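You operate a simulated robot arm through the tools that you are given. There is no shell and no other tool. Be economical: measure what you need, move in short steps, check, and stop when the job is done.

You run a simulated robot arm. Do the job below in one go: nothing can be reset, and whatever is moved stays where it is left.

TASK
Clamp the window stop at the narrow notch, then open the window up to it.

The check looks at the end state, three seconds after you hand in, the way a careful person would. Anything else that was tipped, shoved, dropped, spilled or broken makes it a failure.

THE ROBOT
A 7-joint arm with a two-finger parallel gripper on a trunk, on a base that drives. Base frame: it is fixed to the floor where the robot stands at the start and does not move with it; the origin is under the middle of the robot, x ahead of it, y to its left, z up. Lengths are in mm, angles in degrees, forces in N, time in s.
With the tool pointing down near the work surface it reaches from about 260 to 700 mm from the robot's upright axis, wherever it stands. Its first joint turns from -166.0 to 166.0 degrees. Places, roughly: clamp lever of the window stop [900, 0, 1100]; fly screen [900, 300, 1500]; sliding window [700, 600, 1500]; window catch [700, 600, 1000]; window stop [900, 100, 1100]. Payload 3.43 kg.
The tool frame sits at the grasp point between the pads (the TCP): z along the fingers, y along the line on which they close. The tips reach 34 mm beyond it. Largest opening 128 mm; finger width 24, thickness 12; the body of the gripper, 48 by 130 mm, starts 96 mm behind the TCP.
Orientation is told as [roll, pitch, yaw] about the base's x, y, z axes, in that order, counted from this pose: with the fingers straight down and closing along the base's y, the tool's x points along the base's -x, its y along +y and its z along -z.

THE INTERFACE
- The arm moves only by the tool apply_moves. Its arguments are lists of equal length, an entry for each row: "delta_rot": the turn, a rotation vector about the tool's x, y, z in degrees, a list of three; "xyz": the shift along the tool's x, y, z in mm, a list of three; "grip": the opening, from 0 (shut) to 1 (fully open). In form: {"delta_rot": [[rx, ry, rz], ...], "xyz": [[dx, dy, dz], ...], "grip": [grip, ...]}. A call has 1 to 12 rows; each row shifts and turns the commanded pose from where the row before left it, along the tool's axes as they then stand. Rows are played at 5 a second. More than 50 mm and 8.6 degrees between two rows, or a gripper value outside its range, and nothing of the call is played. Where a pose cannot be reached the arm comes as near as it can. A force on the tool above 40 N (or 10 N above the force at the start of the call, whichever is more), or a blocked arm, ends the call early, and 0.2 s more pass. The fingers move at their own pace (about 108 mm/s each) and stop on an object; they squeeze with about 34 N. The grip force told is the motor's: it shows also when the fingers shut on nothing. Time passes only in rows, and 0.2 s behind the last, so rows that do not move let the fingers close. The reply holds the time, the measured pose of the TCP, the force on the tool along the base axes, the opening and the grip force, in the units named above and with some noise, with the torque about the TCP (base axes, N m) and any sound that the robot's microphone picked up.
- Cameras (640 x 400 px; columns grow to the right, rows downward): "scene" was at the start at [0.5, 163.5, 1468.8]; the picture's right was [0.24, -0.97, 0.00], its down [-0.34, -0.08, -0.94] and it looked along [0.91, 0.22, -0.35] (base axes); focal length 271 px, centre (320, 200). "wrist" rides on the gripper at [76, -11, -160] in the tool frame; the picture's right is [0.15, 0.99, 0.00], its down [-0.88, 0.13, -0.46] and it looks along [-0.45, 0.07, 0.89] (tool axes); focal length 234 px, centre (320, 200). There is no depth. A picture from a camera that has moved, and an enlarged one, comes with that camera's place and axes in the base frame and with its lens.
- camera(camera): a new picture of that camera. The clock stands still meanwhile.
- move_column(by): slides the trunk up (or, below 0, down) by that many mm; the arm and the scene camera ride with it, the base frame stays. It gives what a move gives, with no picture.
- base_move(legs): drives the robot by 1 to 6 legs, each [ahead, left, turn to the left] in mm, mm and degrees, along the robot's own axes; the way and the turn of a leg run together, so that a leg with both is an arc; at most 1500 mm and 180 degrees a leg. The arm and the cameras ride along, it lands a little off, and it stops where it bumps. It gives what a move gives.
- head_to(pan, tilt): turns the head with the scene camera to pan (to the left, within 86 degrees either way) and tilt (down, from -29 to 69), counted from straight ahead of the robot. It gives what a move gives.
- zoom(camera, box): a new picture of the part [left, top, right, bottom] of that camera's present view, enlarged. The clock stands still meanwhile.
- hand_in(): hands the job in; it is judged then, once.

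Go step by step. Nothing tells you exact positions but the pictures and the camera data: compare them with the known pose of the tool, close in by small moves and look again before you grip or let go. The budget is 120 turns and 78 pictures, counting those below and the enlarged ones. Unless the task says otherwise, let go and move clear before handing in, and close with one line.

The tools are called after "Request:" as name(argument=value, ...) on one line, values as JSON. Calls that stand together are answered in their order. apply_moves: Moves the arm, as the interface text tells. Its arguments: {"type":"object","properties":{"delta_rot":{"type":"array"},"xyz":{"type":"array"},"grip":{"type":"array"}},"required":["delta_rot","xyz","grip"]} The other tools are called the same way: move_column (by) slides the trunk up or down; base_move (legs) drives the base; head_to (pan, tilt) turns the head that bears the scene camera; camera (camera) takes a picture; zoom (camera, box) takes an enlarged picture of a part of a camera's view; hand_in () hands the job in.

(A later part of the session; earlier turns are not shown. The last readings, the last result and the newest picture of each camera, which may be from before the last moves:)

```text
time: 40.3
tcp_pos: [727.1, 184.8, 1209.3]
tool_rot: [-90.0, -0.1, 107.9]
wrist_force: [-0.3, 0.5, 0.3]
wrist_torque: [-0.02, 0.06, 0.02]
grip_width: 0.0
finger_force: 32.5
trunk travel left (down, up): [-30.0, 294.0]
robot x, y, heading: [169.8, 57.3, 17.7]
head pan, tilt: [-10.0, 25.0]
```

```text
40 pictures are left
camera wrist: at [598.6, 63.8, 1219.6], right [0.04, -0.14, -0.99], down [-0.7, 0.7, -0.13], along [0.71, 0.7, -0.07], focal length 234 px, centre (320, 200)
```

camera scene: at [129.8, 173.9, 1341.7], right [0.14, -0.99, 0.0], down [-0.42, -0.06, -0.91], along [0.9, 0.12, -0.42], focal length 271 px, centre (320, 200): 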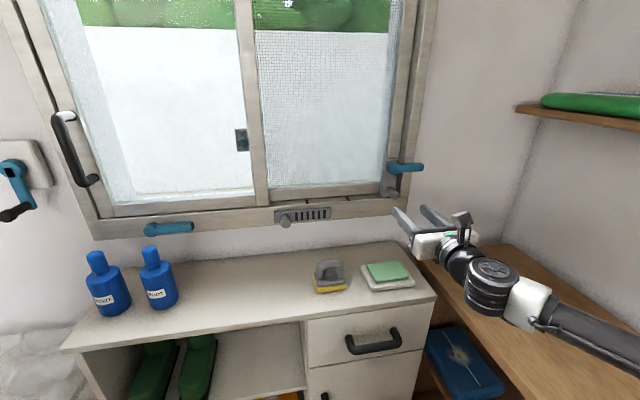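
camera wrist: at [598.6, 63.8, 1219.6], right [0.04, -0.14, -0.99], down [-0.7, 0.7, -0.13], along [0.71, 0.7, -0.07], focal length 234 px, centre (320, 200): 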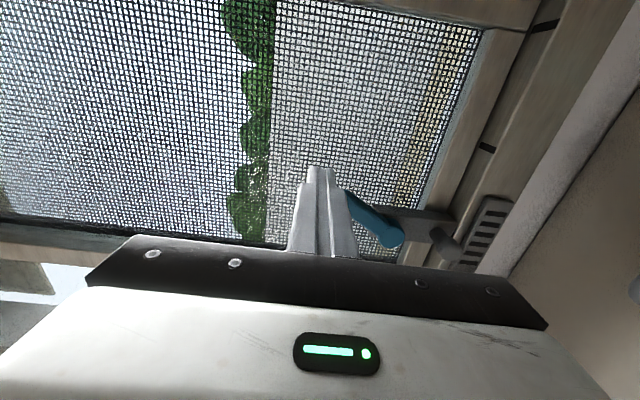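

The roll works. I turn back to match the lever's 61° slant and centre the open fingers in front of it.

Request:
apply_moves(delta_rot=[[0, 0, 0], [0, 0, 0], [0, 0, -7.6], [0, 0, -7.6], [0, 0, -7.6], [0, 0, -7.6], [0, 0, -7.6], [0, 0, -7.6], [0, 0, -7.6], [0, 0, -7.8], [0, 0, 0]], xyz=[[-30, 25, 0], [-31, 25, 0], [0, 0, 0], [0, 0, 0], [0, 0, 0], [0, 0, 0], [0, 0, 0], [0, 0, 0], [0, 0, 0], [0, 0, 0], [0, 0, 0]], grip=[0.5, 0.5, 0.5, 0.5, 0.5, 0.5, 0.5, 0.5, 0.5, 0.5, 0.5])

Request:
camera(camera="wrist")

Request:
zoom(camera="scene", box=[240, 120, 400, 220])

```text
time: 42.7
tcp_pos: [709.3, 242.6, 1158.6]
tool_rot: [-90.0, 61.0, 107.8]
wrist_force: [-0.7, 0.0, 0.3]
wrist_torque: [0.04, -0.01, 0.01]
grip_width: 64.2
finger_force: 0.0
trunk travel left (down, up): [-30.0, 294.0]
robot x, y, heading: [166.9, 52.7, 17.5]
head pan, tilt: [-10.0, 25.0]
```

```text
39 pictures are left
camera wrist: at [565.3, 168.9, 1230.4], right [0.29, -0.89, -0.35], down [-0.53, 0.16, -0.83], along [0.8, 0.42, -0.43], focal length 234 px, centre (320, 200)
```

wrist: 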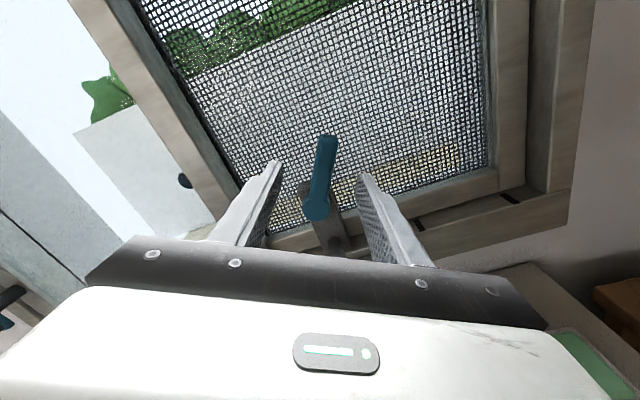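

```text
4.00 times, centred on (320, 170) of scene
camera zoom: at [130.1, 173.6, 1341.6], right [0.14, -0.99, 0.0], down [-0.42, -0.06, -0.91], along [0.9, 0.12, -0.42], focal length 1083 px, centre (320, 320)
```

zoom: 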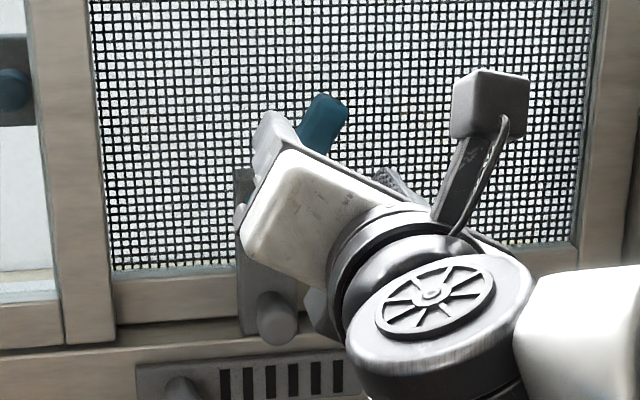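

Lever lies between the finger planes. I advance 48 mm to just short of it and check centring.

Request:
apply_moves(delta_rot=[[0, 0, 0], [0, 0, 0], [0, 0, 0]], xyz=[[0, 0, 20], [0, 0, 18], [0, 0, 10]], grip=[0.5, 0.5, 0.5])

Request:
zoom(camera="wrist", box=[200, 100, 440, 250])

Request:
zoom(camera="scene", box=[260, 120, 360, 220])

```text
time: 43.5
tcp_pos: [753.3, 257.9, 1160.1]
tool_rot: [-89.9, 61.0, 108.0]
wrist_force: [0.0, -0.5, -0.7]
wrist_torque: [0.0, 0.04, 0.02]
grip_width: 64.0
finger_force: 0.2
trunk travel left (down, up): [-30.0, 294.0]
robot x, y, heading: [169.0, 56.8, 17.9]
head pan, tilt: [-10.0, 25.0]
```

```text
2.67 times, centred on (320, 175) of wrist
camera zoom: at [609.3, 183.8, 1231.8], right [0.29, -0.89, -0.35], down [-0.53, 0.16, -0.83], along [0.8, 0.43, -0.43], focal length 624 px, centre (320, 267)
```

zoom: 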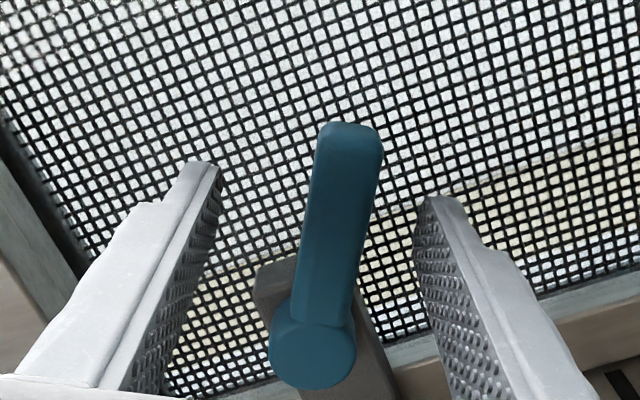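

```text
4.00 times, centred on (310, 170) of scene
camera zoom: at [130.0, 173.6, 1341.6], right [0.14, -0.99, 0.0], down [-0.42, -0.06, -0.91], along [0.9, 0.12, -0.42], focal length 1083 px, centre (360, 320)
```

zoom: 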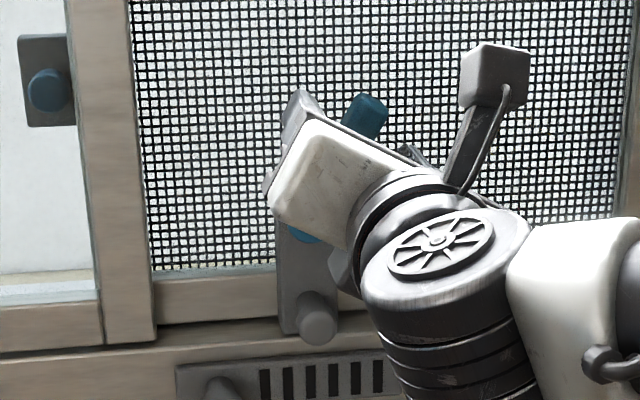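

The lever sits ≈6 mm towards the right finger. I shift 6 mm that way, advance 20 mm, and close.

Request:
apply_moves(delta_rot=[[0, 0, 0], [0, 0, 0], [0, 0, 0], [0, 0, 0], [0, 0, 0], [0, 0, 0]], xyz=[[0, 6, 0], [0, 0, 10], [0, 0, 10], [0, 0, 0], [0, 0, 0], [0, 0, 0]], grip=[0.5, 0.5, 0.5, 0.3, 0.15, 0.0])

Request:
zoom(camera="wrist", box=[200, 100, 440, 250])

Request:
zoom(camera="scene", box=[260, 140, 360, 240])

```text
time: 44.9
tcp_pos: [774.0, 260.3, 1156.1]
tool_rot: [-89.9, 60.9, 108.0]
wrist_force: [-0.7, -0.9, -2.2]
wrist_torque: [1.2, -0.01, 0.39]
grip_width: 21.4
finger_force: 45.2
trunk travel left (down, up): [-30.0, 294.0]
robot x, y, heading: [168.3, 53.1, 17.8]
head pan, tilt: [-10.0, 25.0]
```

```text
2.67 times, centred on (320, 175) of wrist
camera zoom: at [630.7, 185.3, 1227.8], right [0.29, -0.89, -0.35], down [-0.53, 0.16, -0.83], along [0.8, 0.43, -0.43], focal length 624 px, centre (320, 267)
```

zoom: 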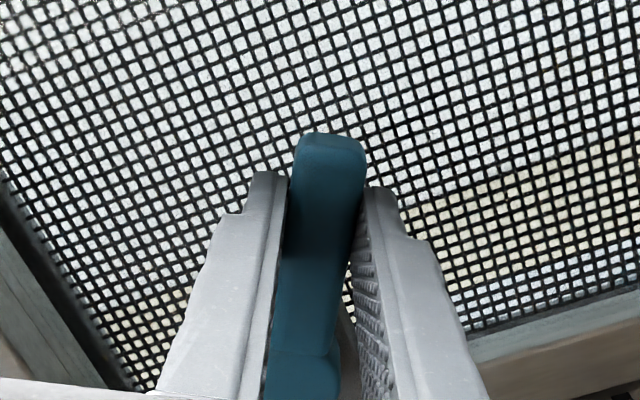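

```text
4.00 times, centred on (310, 190) of scene
camera zoom: at [130.2, 173.5, 1341.6], right [0.14, -0.99, 0.0], down [-0.42, -0.06, -0.91], along [0.9, 0.12, -0.42], focal length 1083 px, centre (360, 240)
```

zoom: 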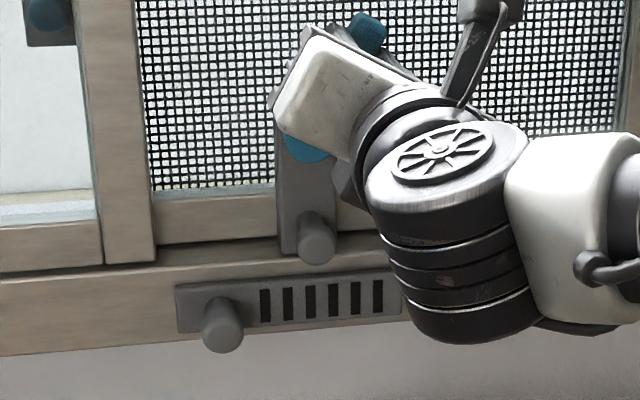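

Gripped without moving the stop. I turn the lever down about its pivot, first 30°, and check the forces.

Request:
apply_moves(delta_rot=[[0, 0, 5], [0, 0, 5], [0, 0, 5], [0, 0, 5], [0, 0, 5], [0, 0, 5]], xyz=[[-0.22, 5.01, 0], [-0.22, 5.01, 0], [-0.22, 5.01, 0], [-0.22, 5.01, 0], [-0.22, 5.01, 0], [-0.22, 5.01, 0]], grip=[0, 0, 0, 0, 0, 0])

Request:
zoom(camera="scene", box=[260, 140, 360, 240])

```text
time: 46.3
tcp_pos: [779.8, 240.2, 1135.6]
tool_rot: [-90.0, 30.8, 107.8]
wrist_force: [10.2, 3.2, 5.5]
wrist_torque: [0.27, -0.09, 0.41]
grip_width: 21.5
finger_force: 45.0
trunk travel left (down, up): [-30.0, 294.0]
robot x, y, heading: [167.9, 53.1, 17.9]
head pan, tilt: [-10.0, 25.0]
```

```text
4.00 times, centred on (310, 190) of scene
camera zoom: at [130.7, 173.9, 1341.6], right [0.14, -0.99, 0.0], down [-0.42, -0.06, -0.91], along [0.9, 0.12, -0.42], focal length 1083 px, centre (360, 240)
```

zoom: 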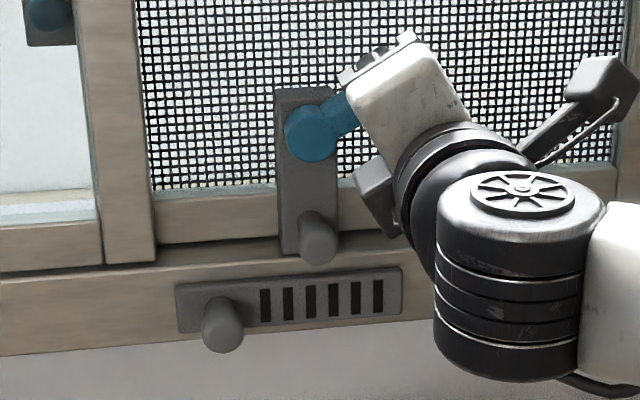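

The stop hasn't shifted. I turn the remaining 31°.

Request:
apply_moves(delta_rot=[[0, 0, 5], [0, 0, 5], [0, 0, 5], [0, 0, 5], [0, 0, 5], [0, 0, 6]], xyz=[[-0.22, 5.01, 0], [-0.22, 5.01, 0], [-0.22, 5.01, 0], [-0.22, 5.01, 0], [-0.22, 5.01, 0], [-0.3, 6.01, 0]], grip=[0, 0, 0, 0, 0, 0])

Request:
zoom(camera="scene", box=[260, 140, 360, 240])

```text
time: 47.7
tcp_pos: [784.3, 230.9, 1104.4]
tool_rot: [-89.9, 0.0, 107.9]
wrist_force: [6.5, 6.1, -5.9]
wrist_torque: [-0.29, -0.23, -0.43]
grip_width: 21.2
finger_force: 45.5
trunk travel left (down, up): [-30.0, 294.0]
robot x, y, heading: [166.4, 55.1, 18.0]
head pan, tilt: [-10.0, 25.0]
```

```text
4.00 times, centred on (310, 190) of scene
camera zoom: at [130.9, 174.4, 1341.5], right [0.14, -0.99, 0.0], down [-0.42, -0.06, -0.91], along [0.9, 0.12, -0.42], focal length 1083 px, centre (360, 240)
```

zoom: 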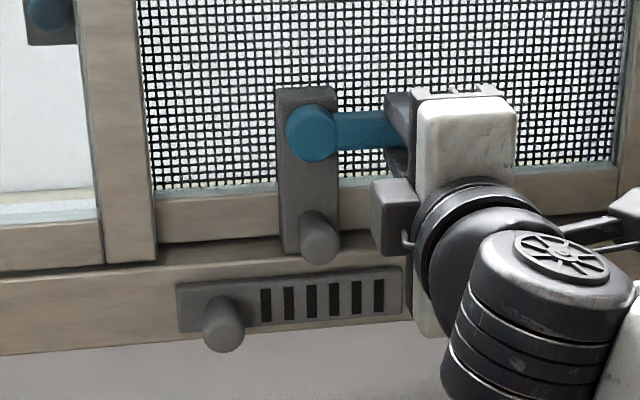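

The lever is level. I press it 3° further to seat it, and then tug sideways a little through the lever to prove the clamp.

Request:
apply_moves(delta_rot=[[0, 0, 1.5], [0, 0, 1.5], [0, 0, 0]], xyz=[[0, 1.5, 0], [0, 1.5, 0], [0, 0, 0]], grip=[0, 0, 0])

Request:
apply_moves(delta_rot=[[0, 0, 0], [0, 0, 0], [0, 0, 0]], xyz=[[2.5, 0, 0], [2.5, 0, 0], [0, 0, 0]], grip=[0, 0, 0])

```text
time: 48.5
tcp_pos: [784.6, 230.8, 1104.9]
tool_rot: [-90.0, -3.0, 107.8]
wrist_force: [14.6, 8.1, 9.8]
wrist_torque: [-1.21, -0.03, -0.04]
grip_width: 22.4
finger_force: 44.7
trunk travel left (down, up): [-30.0, 294.0]
robot x, y, heading: [168.1, 56.1, 18.0]
head pan, tilt: [-10.0, 25.0]
```

```text
time: 49.4
tcp_pos: [784.9, 230.3, 1104.2]
tool_rot: [-90.3, -2.8, 108.2]
wrist_force: [8.5, 7.4, 2.4]
wrist_torque: [-1.39, 0.04, -0.26]
grip_width: 22.3
finger_force: 45.4
trunk travel left (down, up): [-30.0, 294.0]
robot x, y, heading: [166.1, 54.2, 17.9]
head pan, tilt: [-10.0, 25.0]
stopped in row 3: the force on the tool passed its limit at 41 N (the readings are from after the stop); the commanded pose is now the measured one
```

The clamp holds at 41 N with no movement. I let go, back off, roll the camera back up and raise the arm, then check the floor to the left.

Request:
apply_moves(delta_rot=[[0, 0, 0], [0, 0, 0], [0, 0, 0], [0, 0, 0], [0, 0, 0], [0, 0, 0], [0, 0, 0]], xyz=[[0, 0, 0], [0, 0, 0], [0, 0, -25], [0, 0, -35], [0, -30, -30], [0, -35, 0], [0, -35, 0]], grip=[0.4, 0.6, 0.6, 0.6, 0.6, 0.6, 0.6])

Request:
apply_moves(delta_rot=[[0, 0, -7.8], [0, 0, -7.8], [0, 0, -7.8], [0, 0, -7.8], [0, 0, -7.8], [0, 0, -7.8], [0, 0, -7.8], [0, 0, -7.8], [0, 0, -7.8], [0, 0, -7.8], [0, 0, -7.8], [0, 0, -7.2]], xyz=[[0, 0, 0], [0, 0, 0], [0, 0, 0], [0, 0, 0], [0, 0, 0], [0, 0, 0], [0, 0, 0], [0, 0, 0], [0, 0, 0], [0, 0, 0], [0, 0, 0], [0, 0, 0]], grip=[0.6, 0.6, 0.6, 0.6, 0.6, 0.6, 0.6, 0.6, 0.6, 0.6, 0.6, 0.6])

Request:
head_to(pan=45, tilt=62)

Request:
camera(camera="scene")

```text
time: 51.0
tcp_pos: [701.2, 194.8, 1205.4]
tool_rot: [-90.3, -3.0, 108.2]
wrist_force: [-0.1, 0.9, 0.0]
wrist_torque: [0.0, -0.01, 0.0]
grip_width: 76.9
finger_force: 0.1
trunk travel left (down, up): [-30.0, 294.0]
robot x, y, heading: [165.0, 54.6, 17.7]
head pan, tilt: [-10.0, 25.0]
```

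```text
time: 53.6
tcp_pos: [699.6, 193.7, 1204.3]
tool_rot: [156.6, 89.6, -5.5]
wrist_force: [-0.6, -0.9, 0.4]
wrist_torque: [-0.01, 0.01, 0.0]
grip_width: 76.7
finger_force: 0.1
trunk travel left (down, up): [-30.0, 294.0]
robot x, y, heading: [168.5, 52.2, 18.0]
head pan, tilt: [-10.0, 25.0]
```

```text
time: 54.8
tcp_pos: [699.9, 192.7, 1203.9]
tool_rot: [-179.1, 89.7, 19.0]
wrist_force: [-0.1, 0.4, 0.7]
wrist_torque: [-0.01, 0.01, 0.03]
grip_width: 76.8
finger_force: 0.2
trunk travel left (down, up): [-30.0, 294.0]
robot x, y, heading: [165.6, 52.9, 17.9]
head pan, tilt: [45.0, 62.0]
```

```text
31 pictures are left
camera scene: at [68.3, 218.4, 1289.3], right [0.89, -0.46, 0.0], down [-0.4, -0.79, -0.47], along [0.21, 0.42, -0.88], focal length 271 px, centre (320, 200)
```

scene: 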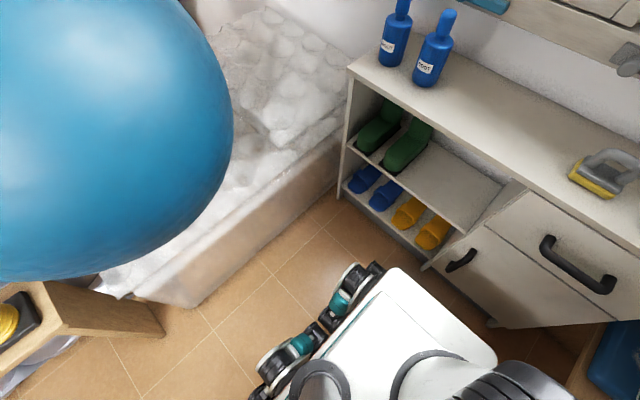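

There's a big blue object close on the left. I look straight at it before I drive that way.

Request:
head_to(pan=84, tilt=40)

Request:
camera(camera="scene")

```text
time: 55.9
tcp_pos: [700.0, 193.1, 1203.2]
tool_rot: [-179.4, 89.7, 18.7]
wrist_force: [-0.3, 0.5, 0.2]
wrist_torque: [0.01, -0.01, 0.01]
grip_width: 76.8
finger_force: 0.1
trunk travel left (down, up): [-30.0, 294.0]
robot x, y, heading: [165.5, 52.3, 18.0]
head pan, tilt: [84.0, 40.0]
```

```text
30 pictures are left
camera scene: at [21.5, 244.4, 1318.3], right [0.98, 0.2, 0.0], down [0.13, -0.63, -0.77], along [-0.16, 0.75, -0.64], focal length 271 px, centre (320, 200)
```

scene: 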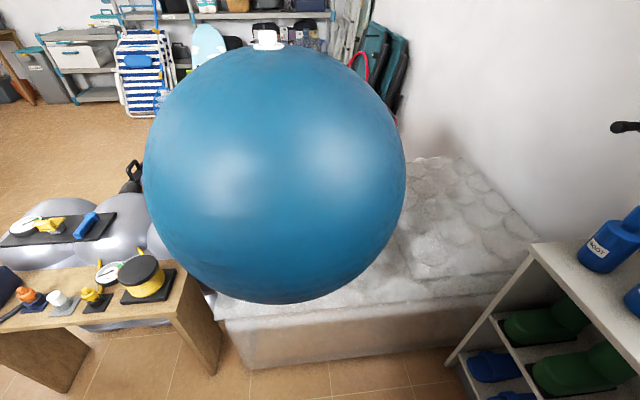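

It's a large ball beyond the tub; a 250 mm shift to the left keeps ≈100 mm from the tub and well off the ball. I drive 250 mm left.

Request:
base_move(legs=[[0, 250, 0]])

Request:
head_to(pan=15, tilt=25)

Request:
camera(camera="scene")

```text
time: 58.8
tcp_pos: [625.1, 422.4, 1204.0]
tool_rot: [173.1, 89.6, 11.1]
wrist_force: [-0.1, 0.6, -0.6]
wrist_torque: [0.02, 0.01, 0.0]
grip_width: 76.6
finger_force: 0.0
trunk travel left (down, up): [-30.0, 294.0]
robot x, y, heading: [96.0, 284.8, 17.6]
head pan, tilt: [84.0, 40.0]
```

```text
time: 60.2
tcp_pos: [625.5, 422.4, 1204.3]
tool_rot: [173.1, 89.7, 10.9]
wrist_force: [0.9, 0.4, 0.2]
wrist_torque: [0.01, 0.0, 0.0]
grip_width: 76.7
finger_force: 0.0
trunk travel left (down, up): [-30.0, 294.0]
robot x, y, heading: [95.1, 283.2, 17.5]
head pan, tilt: [15.0, 25.0]
```

```text
29 pictures are left
camera scene: at [42.8, 442.8, 1341.6], right [0.54, -0.84, 0.0], down [-0.36, -0.23, -0.91], along [0.76, 0.49, -0.42], focal length 271 px, centre (320, 200)
```

scene: 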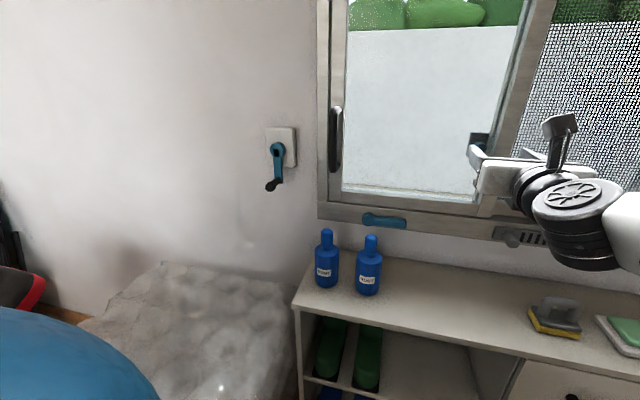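

Clear view of catch and handle. Zooming in on both.

Request:
zoom(camera="scene", box=[300, 90, 460, 240])

```text
2.67 times, centred on (380, 165) of scene
camera zoom: at [42.8, 442.8, 1341.6], right [0.54, -0.84, 0.0], down [-0.36, -0.23, -0.91], along [0.76, 0.49, -0.42], focal length 722 px, centre (160, 293)
```

zoom: 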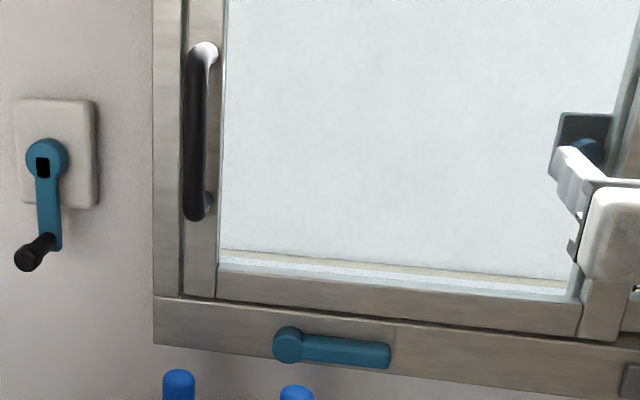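

The handle bar is at ≈ s −546 (x≈605, y≈780), z 1120–1270. First I'll grasp it and test gently whether the sash is latched. I move across in front of it.

Request:
apply_moves(delta_rot=[[0, 0, 0], [0, 0, 0], [0, 0, 0], [0, 0, 0], [0, 0, 0], [0, 0, 0], [0, 0, 0], [0, 0, 0]], xyz=[[-1, -42, 0], [-1, -42, 0], [-1, -42, 0], [-1, -42, 0], [0, -42, 0], [0, -42, 0], [0, -42, 0], [0, -42, 0]], grip=[0.6, 0.6, 0.6, 0.6, 0.6, 0.6, 0.6, 0.6])

Request:
camera(camera="wrist")

Request:
camera(camera="scene")

```text
time: 62.0
tcp_pos: [521.9, 739.6, 1195.3]
tool_rot: [-178.9, 89.7, 19.2]
wrist_force: [0.3, -0.2, 0.3]
wrist_torque: [-0.01, 0.02, 0.02]
grip_width: 76.7
finger_force: 0.1
trunk travel left (down, up): [-30.0, 294.0]
robot x, y, heading: [92.6, 285.3, 17.5]
head pan, tilt: [15.0, 25.0]
```

```text
27 pictures are left
camera wrist: at [366.4, 700.3, 1270.7], right [0.3, -0.94, 0.15], down [-0.39, -0.26, -0.88], along [0.87, 0.21, -0.45], focal length 234 px, centre (320, 200)
```

wrist: 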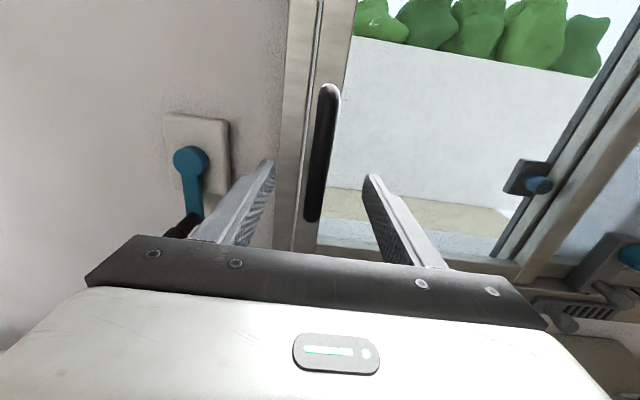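

```text
26 pictures are left
camera scene: at [42.9, 442.5, 1341.6], right [0.54, -0.84, 0.0], down [-0.36, -0.23, -0.91], along [0.76, 0.49, -0.42], focal length 271 px, centre (320, 200)
```

scene: 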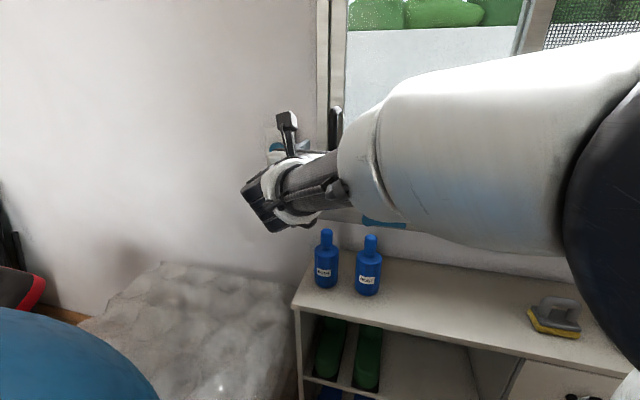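

The bar is on the gripper's axis (s≈−540), and the wall crank is 150 mm further left, clear. I advance 75 mm and look.

Request:
apply_moves(delta_rot=[[0, 0, 0], [0, 0, 0], [0, 0, 0]], xyz=[[0, 1, 25], [0, 0, 25], [0, 0, 25]], grip=[0.6, 0.6, 0.6])

Request:
camera(camera="wrist")

```text
time: 62.8
tcp_pos: [595.0, 763.4, 1200.7]
tool_rot: [172.9, 89.7, 10.7]
wrist_force: [-0.8, 0.9, -0.3]
wrist_torque: [0.01, 0.0, -0.01]
grip_width: 76.9
finger_force: 0.1
trunk travel left (down, up): [-30.0, 294.0]
robot x, y, heading: [94.8, 284.9, 17.7]
head pan, tilt: [15.0, 25.0]
```

```text
25 pictures are left
camera wrist: at [438.9, 725.4, 1274.6], right [0.3, -0.94, 0.15], down [-0.39, -0.26, -0.88], along [0.87, 0.21, -0.45], focal length 234 px, centre (320, 200)
```

wrist: 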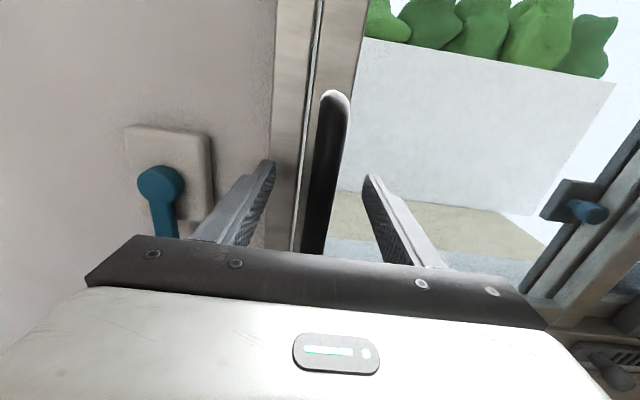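

Bar is centred between the fingers. 12 mm more, then close.

Request:
apply_moves(delta_rot=[[0, 0, 0], [0, 0, 0], [0, 0, 0], [0, 0, 0], [0, 0, 0]], xyz=[[0, 0, 12], [0, 0, 0], [0, 0, 0], [0, 0, 0], [0, 0, 0]], grip=[0.6, 0.4, 0.2, 0.1, 0.0])

Request:
apply_moves(delta_rot=[[0, 0, 0], [0, 0, 0], [0, 0, 0], [0, 0, 0]], xyz=[[0, 3, 0], [0, 3, 0], [0, 3, 0], [0, 0, 0]], grip=[0, 0, 0, 0])

Request:
camera(camera="wrist")

```text
time: 64.0
tcp_pos: [606.6, 764.3, 1200.0]
tool_rot: [-178.7, 89.7, 18.9]
wrist_force: [1.0, -11.8, -2.9]
wrist_torque: [0.0, -0.16, -0.11]
grip_width: 21.5
finger_force: 45.3
trunk travel left (down, up): [-30.0, 294.0]
robot x, y, heading: [94.5, 289.0, 17.6]
head pan, tilt: [15.0, 25.0]
```

```text
time: 65.0
tcp_pos: [608.5, 762.6, 1199.7]
tool_rot: [169.0, 89.7, 7.1]
wrist_force: [5.2, 13.0, 7.4]
wrist_torque: [-0.08, 0.69, 0.23]
grip_width: 21.8
finger_force: 44.8
trunk travel left (down, up): [-30.0, 294.0]
robot x, y, heading: [90.0, 288.0, 17.5]
head pan, tilt: [15.0, 25.0]
```

```text
24 pictures are left
camera wrist: at [452.2, 723.6, 1274.0], right [0.31, -0.94, 0.15], down [-0.39, -0.27, -0.88], along [0.87, 0.21, -0.45], focal length 234 px, centre (320, 200)
```

wrist: 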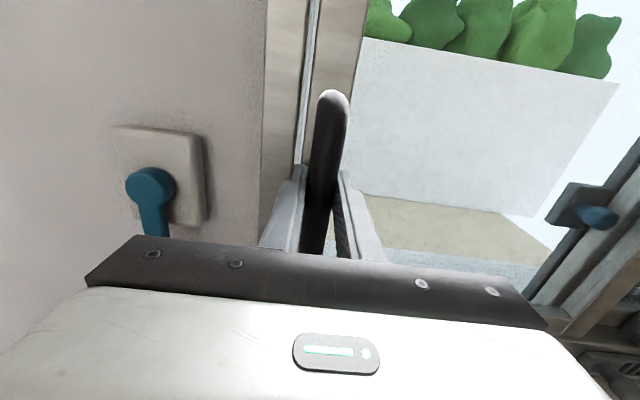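

The sash hardly moves. I pull a few mm more to be sure it is latched.

Request:
apply_moves(delta_rot=[[0, 0, 0], [0, 0, 0], [0, 0, 0], [0, 0, 0]], xyz=[[0, 2, 0], [0, 2, 0], [0, 2, 0], [0, 0, 0]], grip=[0, 0, 0, 0])

```text
time: 65.7
tcp_pos: [607.6, 762.9, 1199.4]
tool_rot: [161.4, 89.8, 0.0]
wrist_force: [11.7, 14.2, 0.4]
wrist_torque: [0.0, 0.1, 0.21]
grip_width: 21.7
finger_force: 45.5
trunk travel left (down, up): [-30.0, 294.0]
robot x, y, heading: [93.4, 288.0, 17.8]
head pan, tilt: [15.0, 25.0]
stopped in row 3: the force on the tool passed its limit at 43 N (the readings are from after the stop); the commanded pose is now the measured one
```

Latched: it holds at 43 N. I let go, and go to the catch, pitching the tool 40° down so the gripper body stays above the two bottles.

Request:
apply_moves(delta_rot=[[0, 0, 0], [0, 0, 0], [0, 0, 0], [0, 0, 0], [0, 0, 0], [0, 0, 0], [0, 0, 0], [0, 0, 0], [0, 0, 0]], xyz=[[0, 0, 0], [0, 0, 0], [0, 0, -25], [0, 0, -30], [0, 40, 0], [0, 45, 0], [-35, 45, 0], [-35, 46, 0], [0, 0, 0]], grip=[0.4, 0.6, 0.6, 0.6, 0.4, 0.2, 0.0, 0.0, 0.0])

Request:
apply_moves(delta_rot=[[0, -8, 0], [0, -8, 0], [0, -8, 0], [0, -8, 0], [0, -8, 0], [0, 0, 0]], xyz=[[0, 0, 0], [0, 0, 0], [0, 0, 0], [0, 0, 0], [0, 0, 0], [0, 0, 0]], grip=[0, 0, 0, 0, 0, 0])

Request:
camera(camera="wrist")

Request:
camera(camera="scene")

```text
refused: row 7 steps farther than a row can; nothing moved
```

```text
time: 67.1
tcp_pos: [606.0, 762.6, 1202.9]
tool_rot: [-0.1, 50.5, -161.6]
wrist_force: [0.3, 13.1, 7.1]
wrist_torque: [-0.27, -0.03, 0.36]
grip_width: 21.8
finger_force: 44.2
trunk travel left (down, up): [-30.0, 294.0]
robot x, y, heading: [95.7, 286.7, 17.7]
head pan, tilt: [15.0, 25.0]
```

```text
23 pictures are left
camera wrist: at [531.1, 748.4, 1362.2], right [0.4, -0.91, 0.11], down [-0.82, -0.41, -0.39], along [0.4, 0.07, -0.91], focal length 234 px, centre (320, 200)
```

wrist: 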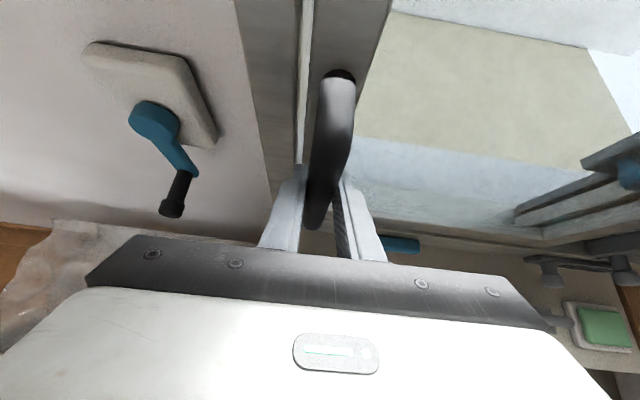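

```text
22 pictures are left
camera scene: at [42.4, 444.1, 1341.6], right [0.54, -0.84, 0.0], down [-0.36, -0.23, -0.91], along [0.76, 0.49, -0.42], focal length 271 px, centre (320, 200)
```

scene: 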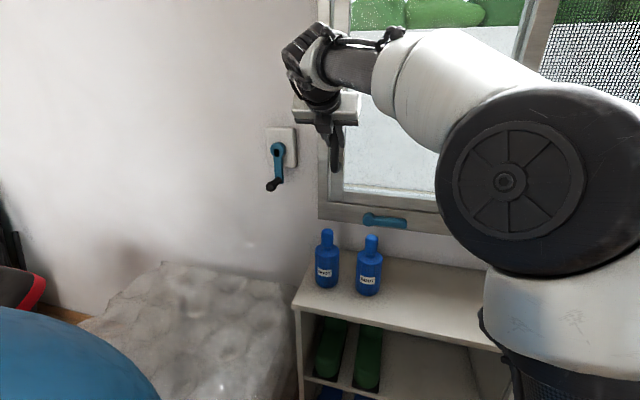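

My oversize step was refused, and the tilt ran while still gripping — harmless, the forces stayed low. The tool is now pitched 40°; I release, pull straight back, then go right and down.

Request:
apply_moves(delta_rot=[[0, 0, 0], [0, 0, 0], [0, 0, 0], [0, 0, 0], [0, 0, 0], [0, 0, 0], [0, 0, 0], [0, 0, 0], [0, 0, 0]], xyz=[[0, 0, 0], [0, 0, 0], [-12.9, 0, -15.3], [-12.9, 0, -15.3], [-12.9, 0, -15.3], [0, 44, 0], [0, 44, 0], [0, 44, 0], [0, 44, 0]], grip=[0.4, 0.6, 0.6, 0.6, 0.6, 0.4, 0.2, 0.0, 0.0])

```text
time: 69.1
tcp_pos: [607.4, 574.9, 1203.9]
tool_rot: [0.0, 50.6, -161.5]
wrist_force: [-0.3, 0.5, 0.0]
wrist_torque: [0.0, -0.01, -0.02]
grip_width: 0.1
finger_force: 32.8
trunk travel left (down, up): [-30.0, 294.0]
robot x, y, heading: [93.0, 287.8, 17.9]
head pan, tilt: [15.0, 25.0]
```

Clear of the handle. Now down to the standoff in front of the catch.

Request:
apply_moves(delta_rot=[[0, 0, 0], [0, 0, 0], [0, 0, 0], [0, 0, 0], [0, 0, 0], [0, 0, 0]], xyz=[[-29.7, 0, 24.9], [-29.7, 0, 24.9], [-29.7, 0, 24.9], [-29.7, 0, 24.9], [-29.7, 0, 24.9], [0, 0, 0]], grip=[0, 0, 0, 0, 0, 0])

Request:
camera(camera="wrist")

Request:
zoom(camera="scene", box=[300, 150, 460, 300])

```text
time: 70.5
tcp_pos: [606.7, 577.9, 1007.0]
tool_rot: [0.0, 50.4, -161.6]
wrist_force: [0.2, 0.6, -0.2]
wrist_torque: [0.0, -0.01, 0.01]
grip_width: 0.2
finger_force: 32.9
trunk travel left (down, up): [-30.0, 294.0]
robot x, y, heading: [92.2, 286.3, 17.6]
head pan, tilt: [15.0, 25.0]
```

```text
21 pictures are left
camera wrist: at [531.8, 565.3, 1167.3], right [0.4, -0.91, 0.11], down [-0.82, -0.41, -0.39], along [0.4, 0.06, -0.91], focal length 234 px, centre (320, 200)
```

wrist: 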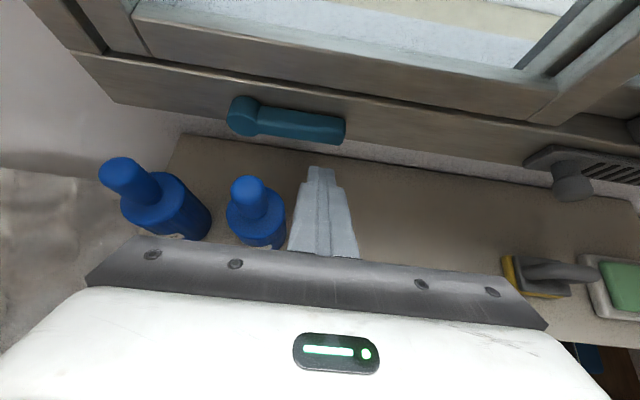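

```text
2.67 times, centred on (380, 225) of scene
camera zoom: at [42.9, 443.1, 1341.6], right [0.54, -0.84, 0.0], down [-0.36, -0.23, -0.91], along [0.76, 0.49, -0.42], focal length 722 px, centre (160, 133)
```

zoom: 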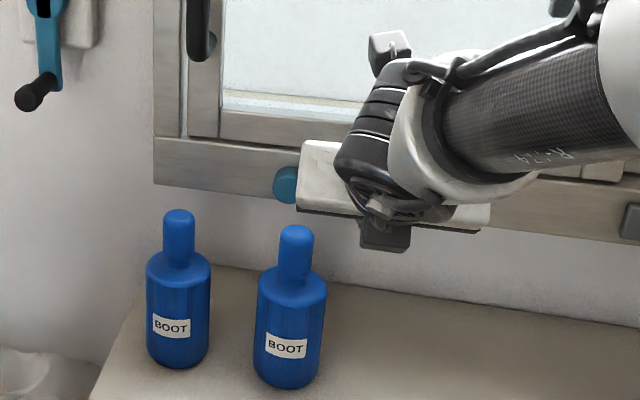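

Fingers point just right of the bottle and under the lever's end. I slide in along the tool axis, then lift gently.

Request:
apply_moves(delta_rot=[[0, 0, 0], [0, 0, 0], [0, 0, 0], [0, 0, 0], [0, 0, 0]], xyz=[[0, 0, 20], [0, 0, 20], [0, 0, 20], [0, 0, 20], [0, 0, 2]], grip=[0, 0, 0, 0, 0])

Request:
zoom(camera="wrist", box=[180, 60, 440, 260])

```text
time: 71.7
tcp_pos: [667.5, 595.6, 955.4]
tool_rot: [0.0, 50.4, -161.6]
wrist_force: [-0.6, -0.1, -0.4]
wrist_torque: [0.0, 0.0, 0.02]
grip_width: 0.2
finger_force: 32.6
trunk travel left (down, up): [-30.0, 294.0]
robot x, y, heading: [95.0, 282.1, 17.6]
head pan, tilt: [15.0, 25.0]
```

```text
2.00 times, centred on (310, 160) of wrist
camera zoom: at [593.2, 581.9, 1114.7], right [0.4, -0.91, 0.11], down [-0.82, -0.41, -0.39], along [0.4, 0.06, -0.91], focal length 468 px, centre (340, 280)
```

zoom: 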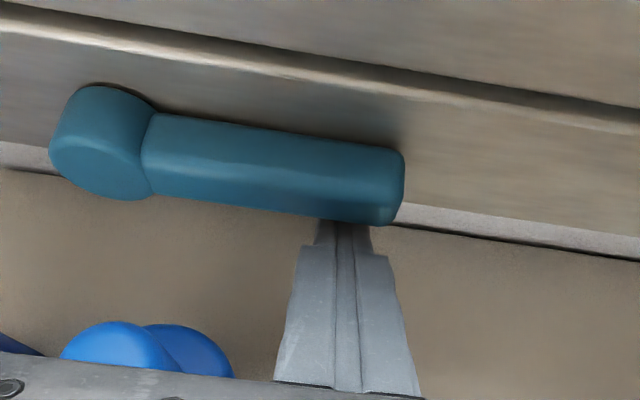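

The tip is tucked under the lever end. I lift 28 mm in small steps.

Request:
apply_moves(delta_rot=[[0, 0, 0], [0, 0, 0], [0, 0, 0], [0, 0, 0], [0, 0, 0], [0, 0, 0], [0, 0, 0]], xyz=[[3.06, 0, -2.57], [3.06, 0, -2.57], [3.06, 0, -2.57], [3.06, 0, -2.57], [3.06, 0, -2.57], [3.06, 0, -2.57], [3.06, 0, -2.57]], grip=[0, 0, 0, 0, 0, 0, 0])

Request:
zoom(camera="wrist", box=[180, 60, 440, 260])

```text
time: 73.3
tcp_pos: [666.8, 595.8, 983.5]
tool_rot: [-0.1, 50.5, -161.5]
wrist_force: [-2.8, 0.0, -1.5]
wrist_torque: [-0.02, 0.01, 0.07]
grip_width: 0.1
finger_force: 33.1
trunk travel left (down, up): [-30.0, 294.0]
robot x, y, heading: [95.3, 287.7, 17.7]
head pan, tilt: [15.0, 25.0]
```

```text
2.00 times, centred on (310, 160) of wrist
camera zoom: at [593.2, 581.9, 1143.5], right [0.4, -0.91, 0.11], down [-0.82, -0.41, -0.39], along [0.4, 0.06, -0.91], focal length 468 px, centre (340, 280)
```

zoom: 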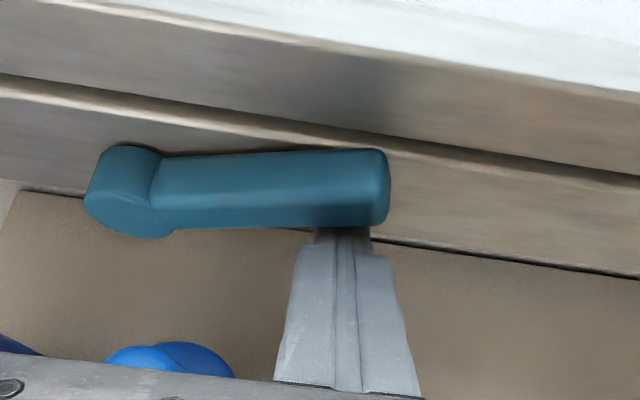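

The catch lever turns up with ≈3 N. I follow its arc to about 65°.

Request:
apply_moves(delta_rot=[[0, 0, 0], [0, 0, 0], [0, 0, 0], [0, 0, 0], [0, 0, 0], [0, 0, 0]], xyz=[[11.2, 0.5, -6.9], [11.2, 0.5, -6.9], [10.3, -5, -8.7], [10.3, -5.5, -8.7], [6.5, -7, -5.5], [6.5, -7, -5.5]], grip=[0, 0, 0, 0, 0, 0])

Request:
camera(camera="wrist")

```text
time: 74.7
tcp_pos: [665.6, 610.7, 1047.8]
tool_rot: [0.4, 49.9, -161.8]
wrist_force: [1.2, -16.3, -19.8]
wrist_torque: [-0.1, 0.1, -0.09]
grip_width: 0.2
finger_force: 33.2
trunk travel left (down, up): [-30.0, 294.0]
robot x, y, heading: [90.5, 284.9, 17.5]
head pan, tilt: [15.0, 25.0]
```

```text
17 pictures are left
camera wrist: at [592.6, 599.3, 1209.1], right [0.39, -0.91, 0.12], down [-0.83, -0.41, -0.38], along [0.39, 0.05, -0.92], focal length 234 px, centre (320, 200)
```

wrist: 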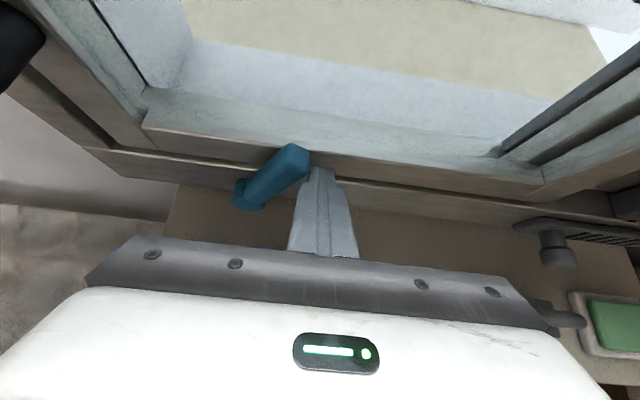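

The catch has reached its end at ≈60° (25 N). I clear it, level the tool and rise.

Request:
apply_moves(delta_rot=[[0, 0, 0], [0, 0, 0], [0, 0, 0], [0, 8, 0], [0, 8, 0], [0, 8, 0], [0, 8, 0], [0, 8, 0], [0, 0, 0], [0, 0, 0], [0, 0, 0], [0, 0, 0]], xyz=[[-2, 20, 2], [-22.5, 0, -26.8], [-22.5, 0, -26.8], [0, 0, 0], [0, 0, 0], [0, 0, 0], [0, 0, 0], [0, 0, 0], [38, -20, 0], [38, -20, 0], [38, -20, 0], [38, -20, 0]], grip=[0, 0, 0, 0, 0, 0.2, 0.4, 0.6, 0.6, 0.6, 0.6, 0.6])

Request:
zoom(camera="scene", box=[300, 90, 460, 240])

```text
time: 77.3
tcp_pos: [571.9, 653.0, 1201.9]
tool_rot: [-178.0, 89.5, 20.4]
wrist_force: [0.7, -0.2, 0.9]
wrist_torque: [0.01, 0.03, 0.0]
grip_width: 76.8
finger_force: 0.0
trunk travel left (down, up): [-30.0, 294.0]
robot x, y, heading: [97.9, 285.8, 17.9]
head pan, tilt: [15.0, 25.0]
```

```text
2.67 times, centred on (380, 165) of scene
camera zoom: at [43.0, 443.1, 1341.6], right [0.54, -0.84, 0.0], down [-0.36, -0.23, -0.91], along [0.76, 0.49, -0.42], focal length 722 px, centre (160, 293)
```

zoom: 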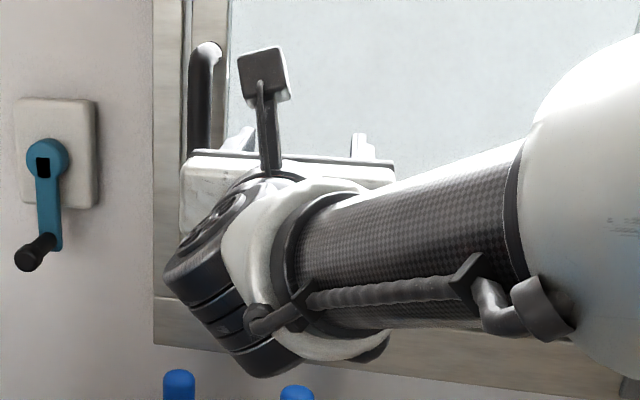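

Now back to the handle: 93 mm left, then forward 66 mm and close.

Request:
apply_moves(delta_rot=[[0, 0, 0], [0, 0, 0], [0, 0, 0], [0, 0, 0], [0, 0, 0]], xyz=[[0, -46, 0], [0, -46, 0], [0, 0, 22], [0, 0, 22], [0, 0, 10]], grip=[0.6, 0.6, 0.6, 0.6, 0.6])

Request:
camera(camera="wrist")

```text
time: 78.5
tcp_pos: [598.5, 759.1, 1205.7]
tool_rot: [176.5, 89.7, 14.9]
wrist_force: [0.2, 0.2, -0.8]
wrist_torque: [0.0, -0.01, 0.02]
grip_width: 76.7
finger_force: 0.0
trunk travel left (down, up): [-30.0, 294.0]
robot x, y, heading: [90.6, 283.7, 17.8]
head pan, tilt: [15.0, 25.0]
```

```text
15 pictures are left
camera wrist: at [442.4, 717.4, 1278.9], right [0.31, -0.94, 0.15], down [-0.38, -0.27, -0.88], along [0.87, 0.22, -0.44], focal length 234 px, centre (320, 200)
```

wrist: 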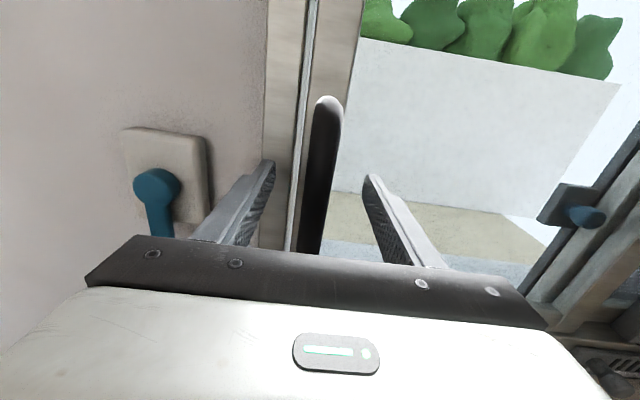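

Bar is between the fingers. I close on it and pull right 48 mm.

Request:
apply_moves(delta_rot=[[0, 0, 0], [0, 0, 0], [0, 0, 0], [0, 0, 0], [0, 0, 0]], xyz=[[0, -2, 9], [0, 0, 0], [0, 0, 0], [0, 0, 0], [0, 0, 0]], grip=[0.6, 0.4, 0.2, 0.1, 0.0])

Request:
apply_moves(delta_rot=[[0, 0, 0], [0, 0, 0], [0, 0, 0], [0, 0, 0], [0, 0, 0], [0, 0, 0], [0, 0, 0], [0, 0, 0]], xyz=[[0, 6, 0], [0, 6, 0], [0, 6, 0], [0, 6, 0], [0, 6, 0], [0, 6, 0], [0, 6, 0], [0, 6, 0]], grip=[0, 0, 0, 0, 0, 0, 0, 0])

```text
time: 79.7
tcp_pos: [605.6, 761.8, 1203.9]
tool_rot: [178.8, 89.6, 17.2]
wrist_force: [1.0, 1.1, 0.9]
wrist_torque: [0.0, -0.06, 0.02]
grip_width: 21.7
finger_force: 44.9
trunk travel left (down, up): [-30.0, 294.0]
robot x, y, heading: [92.3, 285.4, 17.8]
head pan, tilt: [15.0, 25.0]
```

```text
time: 81.5
tcp_pos: [620.5, 714.8, 1204.6]
tool_rot: [-179.3, 89.5, 19.0]
wrist_force: [7.4, 4.7, 9.3]
wrist_torque: [0.0, -0.26, 0.06]
grip_width: 21.8
finger_force: 44.8
trunk travel left (down, up): [-30.0, 294.0]
robot x, y, heading: [95.3, 286.2, 17.7]
head pan, tilt: [15.0, 25.0]
```

The sash slides freely (49 mm so far). I continue in small steps until it meets the stop.

Request:
apply_moves(delta_rot=[[0, 0, 0], [0, 0, 0], [0, 0, 0], [0, 0, 0], [0, 0, 0], [0, 0, 0], [0, 0, 0]], xyz=[[0, 4, 0], [0, 4, 0], [0, 4, 0], [0, 4, 0], [0, 4, 0], [0, 4, 0], [0, 0, 0]], grip=[0, 0, 0, 0, 0, 0, 0])

Request:
head_to(pan=-10, tilt=25)

Request:
camera(camera="scene")

```text
time: 83.1
tcp_pos: [628.6, 694.2, 1203.9]
tool_rot: [174.8, 89.5, 13.3]
wrist_force: [0.3, 2.5, 9.8]
wrist_torque: [0.44, -1.31, -0.01]
grip_width: 21.9
finger_force: 45.2
trunk travel left (down, up): [-30.0, 294.0]
robot x, y, heading: [96.4, 284.1, 17.6]
head pan, tilt: [15.0, 25.0]
```

```text
time: 84.0
tcp_pos: [628.9, 692.8, 1203.1]
tool_rot: [-179.1, 89.7, 19.4]
wrist_force: [-1.2, 0.3, 8.7]
wrist_torque: [-0.04, -0.25, -0.01]
grip_width: 21.7
finger_force: 45.1
trunk travel left (down, up): [-30.0, 294.0]
robot x, y, heading: [93.3, 286.4, 17.6]
head pan, tilt: [-10.0, 25.0]
```

```text
14 pictures are left
camera scene: at [55.9, 405.3, 1341.7], right [0.13, -0.99, 0.0], down [-0.42, -0.06, -0.91], along [0.9, 0.12, -0.42], focal length 271 px, centre (320, 200)
```

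scene: 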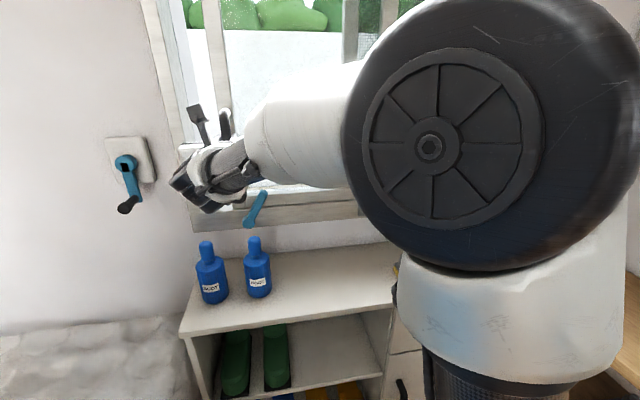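

73 mm moved, no contact yet. I continue in 3 mm steps until the force rises.

Request:
apply_moves(delta_rot=[[0, 0, 0], [0, 0, 0], [0, 0, 0], [0, 0, 0], [0, 0, 0], [0, 0, 0], [0, 0, 0]], xyz=[[0, 3, 0], [0, 3, 0], [0, 3, 0], [0, 3, 0], [0, 3, 0], [0, 3, 0], [0, 0, 0]], grip=[0, 0, 0, 0, 0, 0, 0])

```text
time: 85.6
tcp_pos: [632.8, 680.0, 1202.2]
tool_rot: [168.3, 89.5, 7.0]
wrist_force: [12.5, 31.4, 16.6]
wrist_torque: [0.43, -0.39, 0.11]
grip_width: 21.9
finger_force: 44.9
trunk travel left (down, up): [-30.0, 294.0]
robot x, y, heading: [95.0, 286.4, 17.9]
head pan, tilt: [-10.0, 25.0]
```

Contact at 86 mm, ≈26 N on the stop. I ease off slightly, open the fingers, back straight out, and move the arm aside to inspect.

Request:
apply_moves(delta_rot=[[0, 0, 0], [0, 0, 0], [0, 0, 0], [0, 0, 0], [0, 0, 0], [0, 0, 0], [0, 0, 0], [0, 0, 0]], xyz=[[0, -2, 0], [0, 0, 0], [0, 0, 0], [0, 0, 0], [0, 0, -25], [0, 0, -35], [0, 0, -35], [0, 0, -35]], grip=[0, 0, 0.3, 0.5, 0.5, 0.5, 0.5, 0.5])

Request:
head_to(pan=0, tilt=22)

Request:
camera(camera="scene")

Request:
camera(camera="wrist")

```text
time: 87.6
tcp_pos: [534.1, 642.1, 1143.4]
tool_rot: [16.1, 83.7, -146.4]
wrist_force: [-0.4, -0.8, -0.7]
wrist_torque: [0.04, -0.03, 0.02]
grip_width: 64.0
finger_force: 0.0
trunk travel left (down, up): [-30.0, 294.0]
robot x, y, heading: [88.5, 288.0, 17.7]
head pan, tilt: [-10.0, 25.0]
stopped in row 8: the arm was blocked; the commanded pose is now the measured one
```

```text
time: 88.3
tcp_pos: [530.0, 642.8, 1147.8]
tool_rot: [16.0, 84.3, -146.2]
wrist_force: [-0.5, -0.1, -0.1]
wrist_torque: [-0.01, 0.02, 0.02]
grip_width: 64.0
finger_force: 0.1
trunk travel left (down, up): [-30.0, 294.0]
robot x, y, heading: [95.2, 289.0, 17.7]
head pan, tilt: [0.0, 22.0]
```

```text
13 pictures are left
camera scene: at [53.8, 421.5, 1346.5], right [0.3, -0.95, 0.0], down [-0.36, -0.11, -0.93], along [0.88, 0.28, -0.37], focal length 271 px, centre (320, 200)
```

scene: 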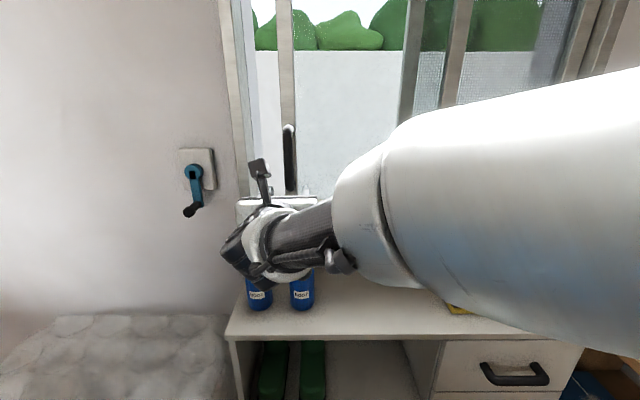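

```text
12 pictures are left
camera wrist: at [382.0, 609.6, 1237.8], right [0.32, -0.93, 0.17], down [-0.47, -0.31, -0.83], along [0.83, 0.18, -0.53], focal length 234 px, centre (320, 200)
```

wrist: 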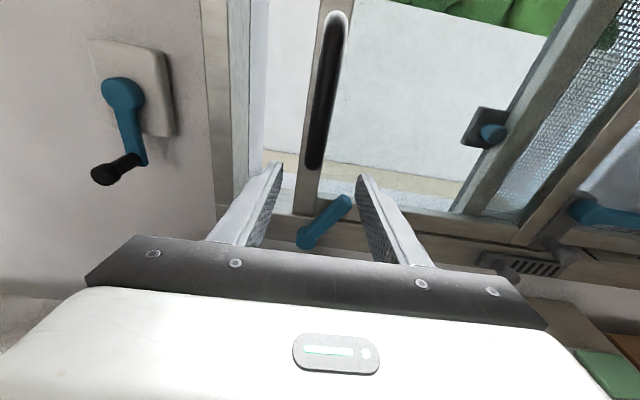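

The sash stile clears and the arm just ran into its folding limit while backing out; nothing was touched. I bring the arm right and up, away from the window.

Request:
apply_moves(delta_rot=[[0, 0, 0], [0, 0, 0], [0, 0, 0], [0, 0, 0], [0, 0, 0], [0, 0, 0], [0, 0, 0], [0, 0, 0]], xyz=[[15, 25, 5], [20, 35, 5], [20, 35, 0], [20, 35, 0], [20, 40, 0], [10, 45, 0], [0, 45, 0], [0, 45, 0]], grip=[0.5, 0.5, 0.5, 0.5, 0.5, 0.5, 0.5, 0.5])

Request:
camera(camera="scene")

```text
time: 90.2
tcp_pos: [640.1, 363.4, 1256.8]
tool_rot: [16.9, 84.1, -145.3]
wrist_force: [-0.8, 1.1, -0.2]
wrist_torque: [-0.01, 0.0, -0.03]
grip_width: 63.9
finger_force: 0.1
trunk travel left (down, up): [-30.0, 294.0]
robot x, y, heading: [92.7, 283.9, 17.9]
head pan, tilt: [0.0, 22.0]
```

```text
11 pictures are left
camera scene: at [53.7, 422.0, 1346.4], right [0.3, -0.95, 0.0], down [-0.36, -0.11, -0.93], along [0.88, 0.28, -0.37], focal length 271 px, centre (320, 200)
```

scene: 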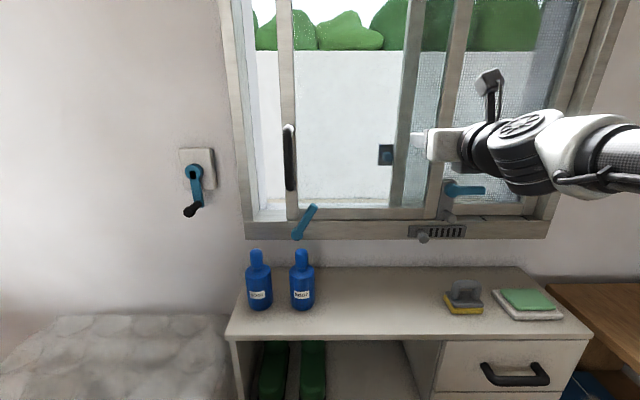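

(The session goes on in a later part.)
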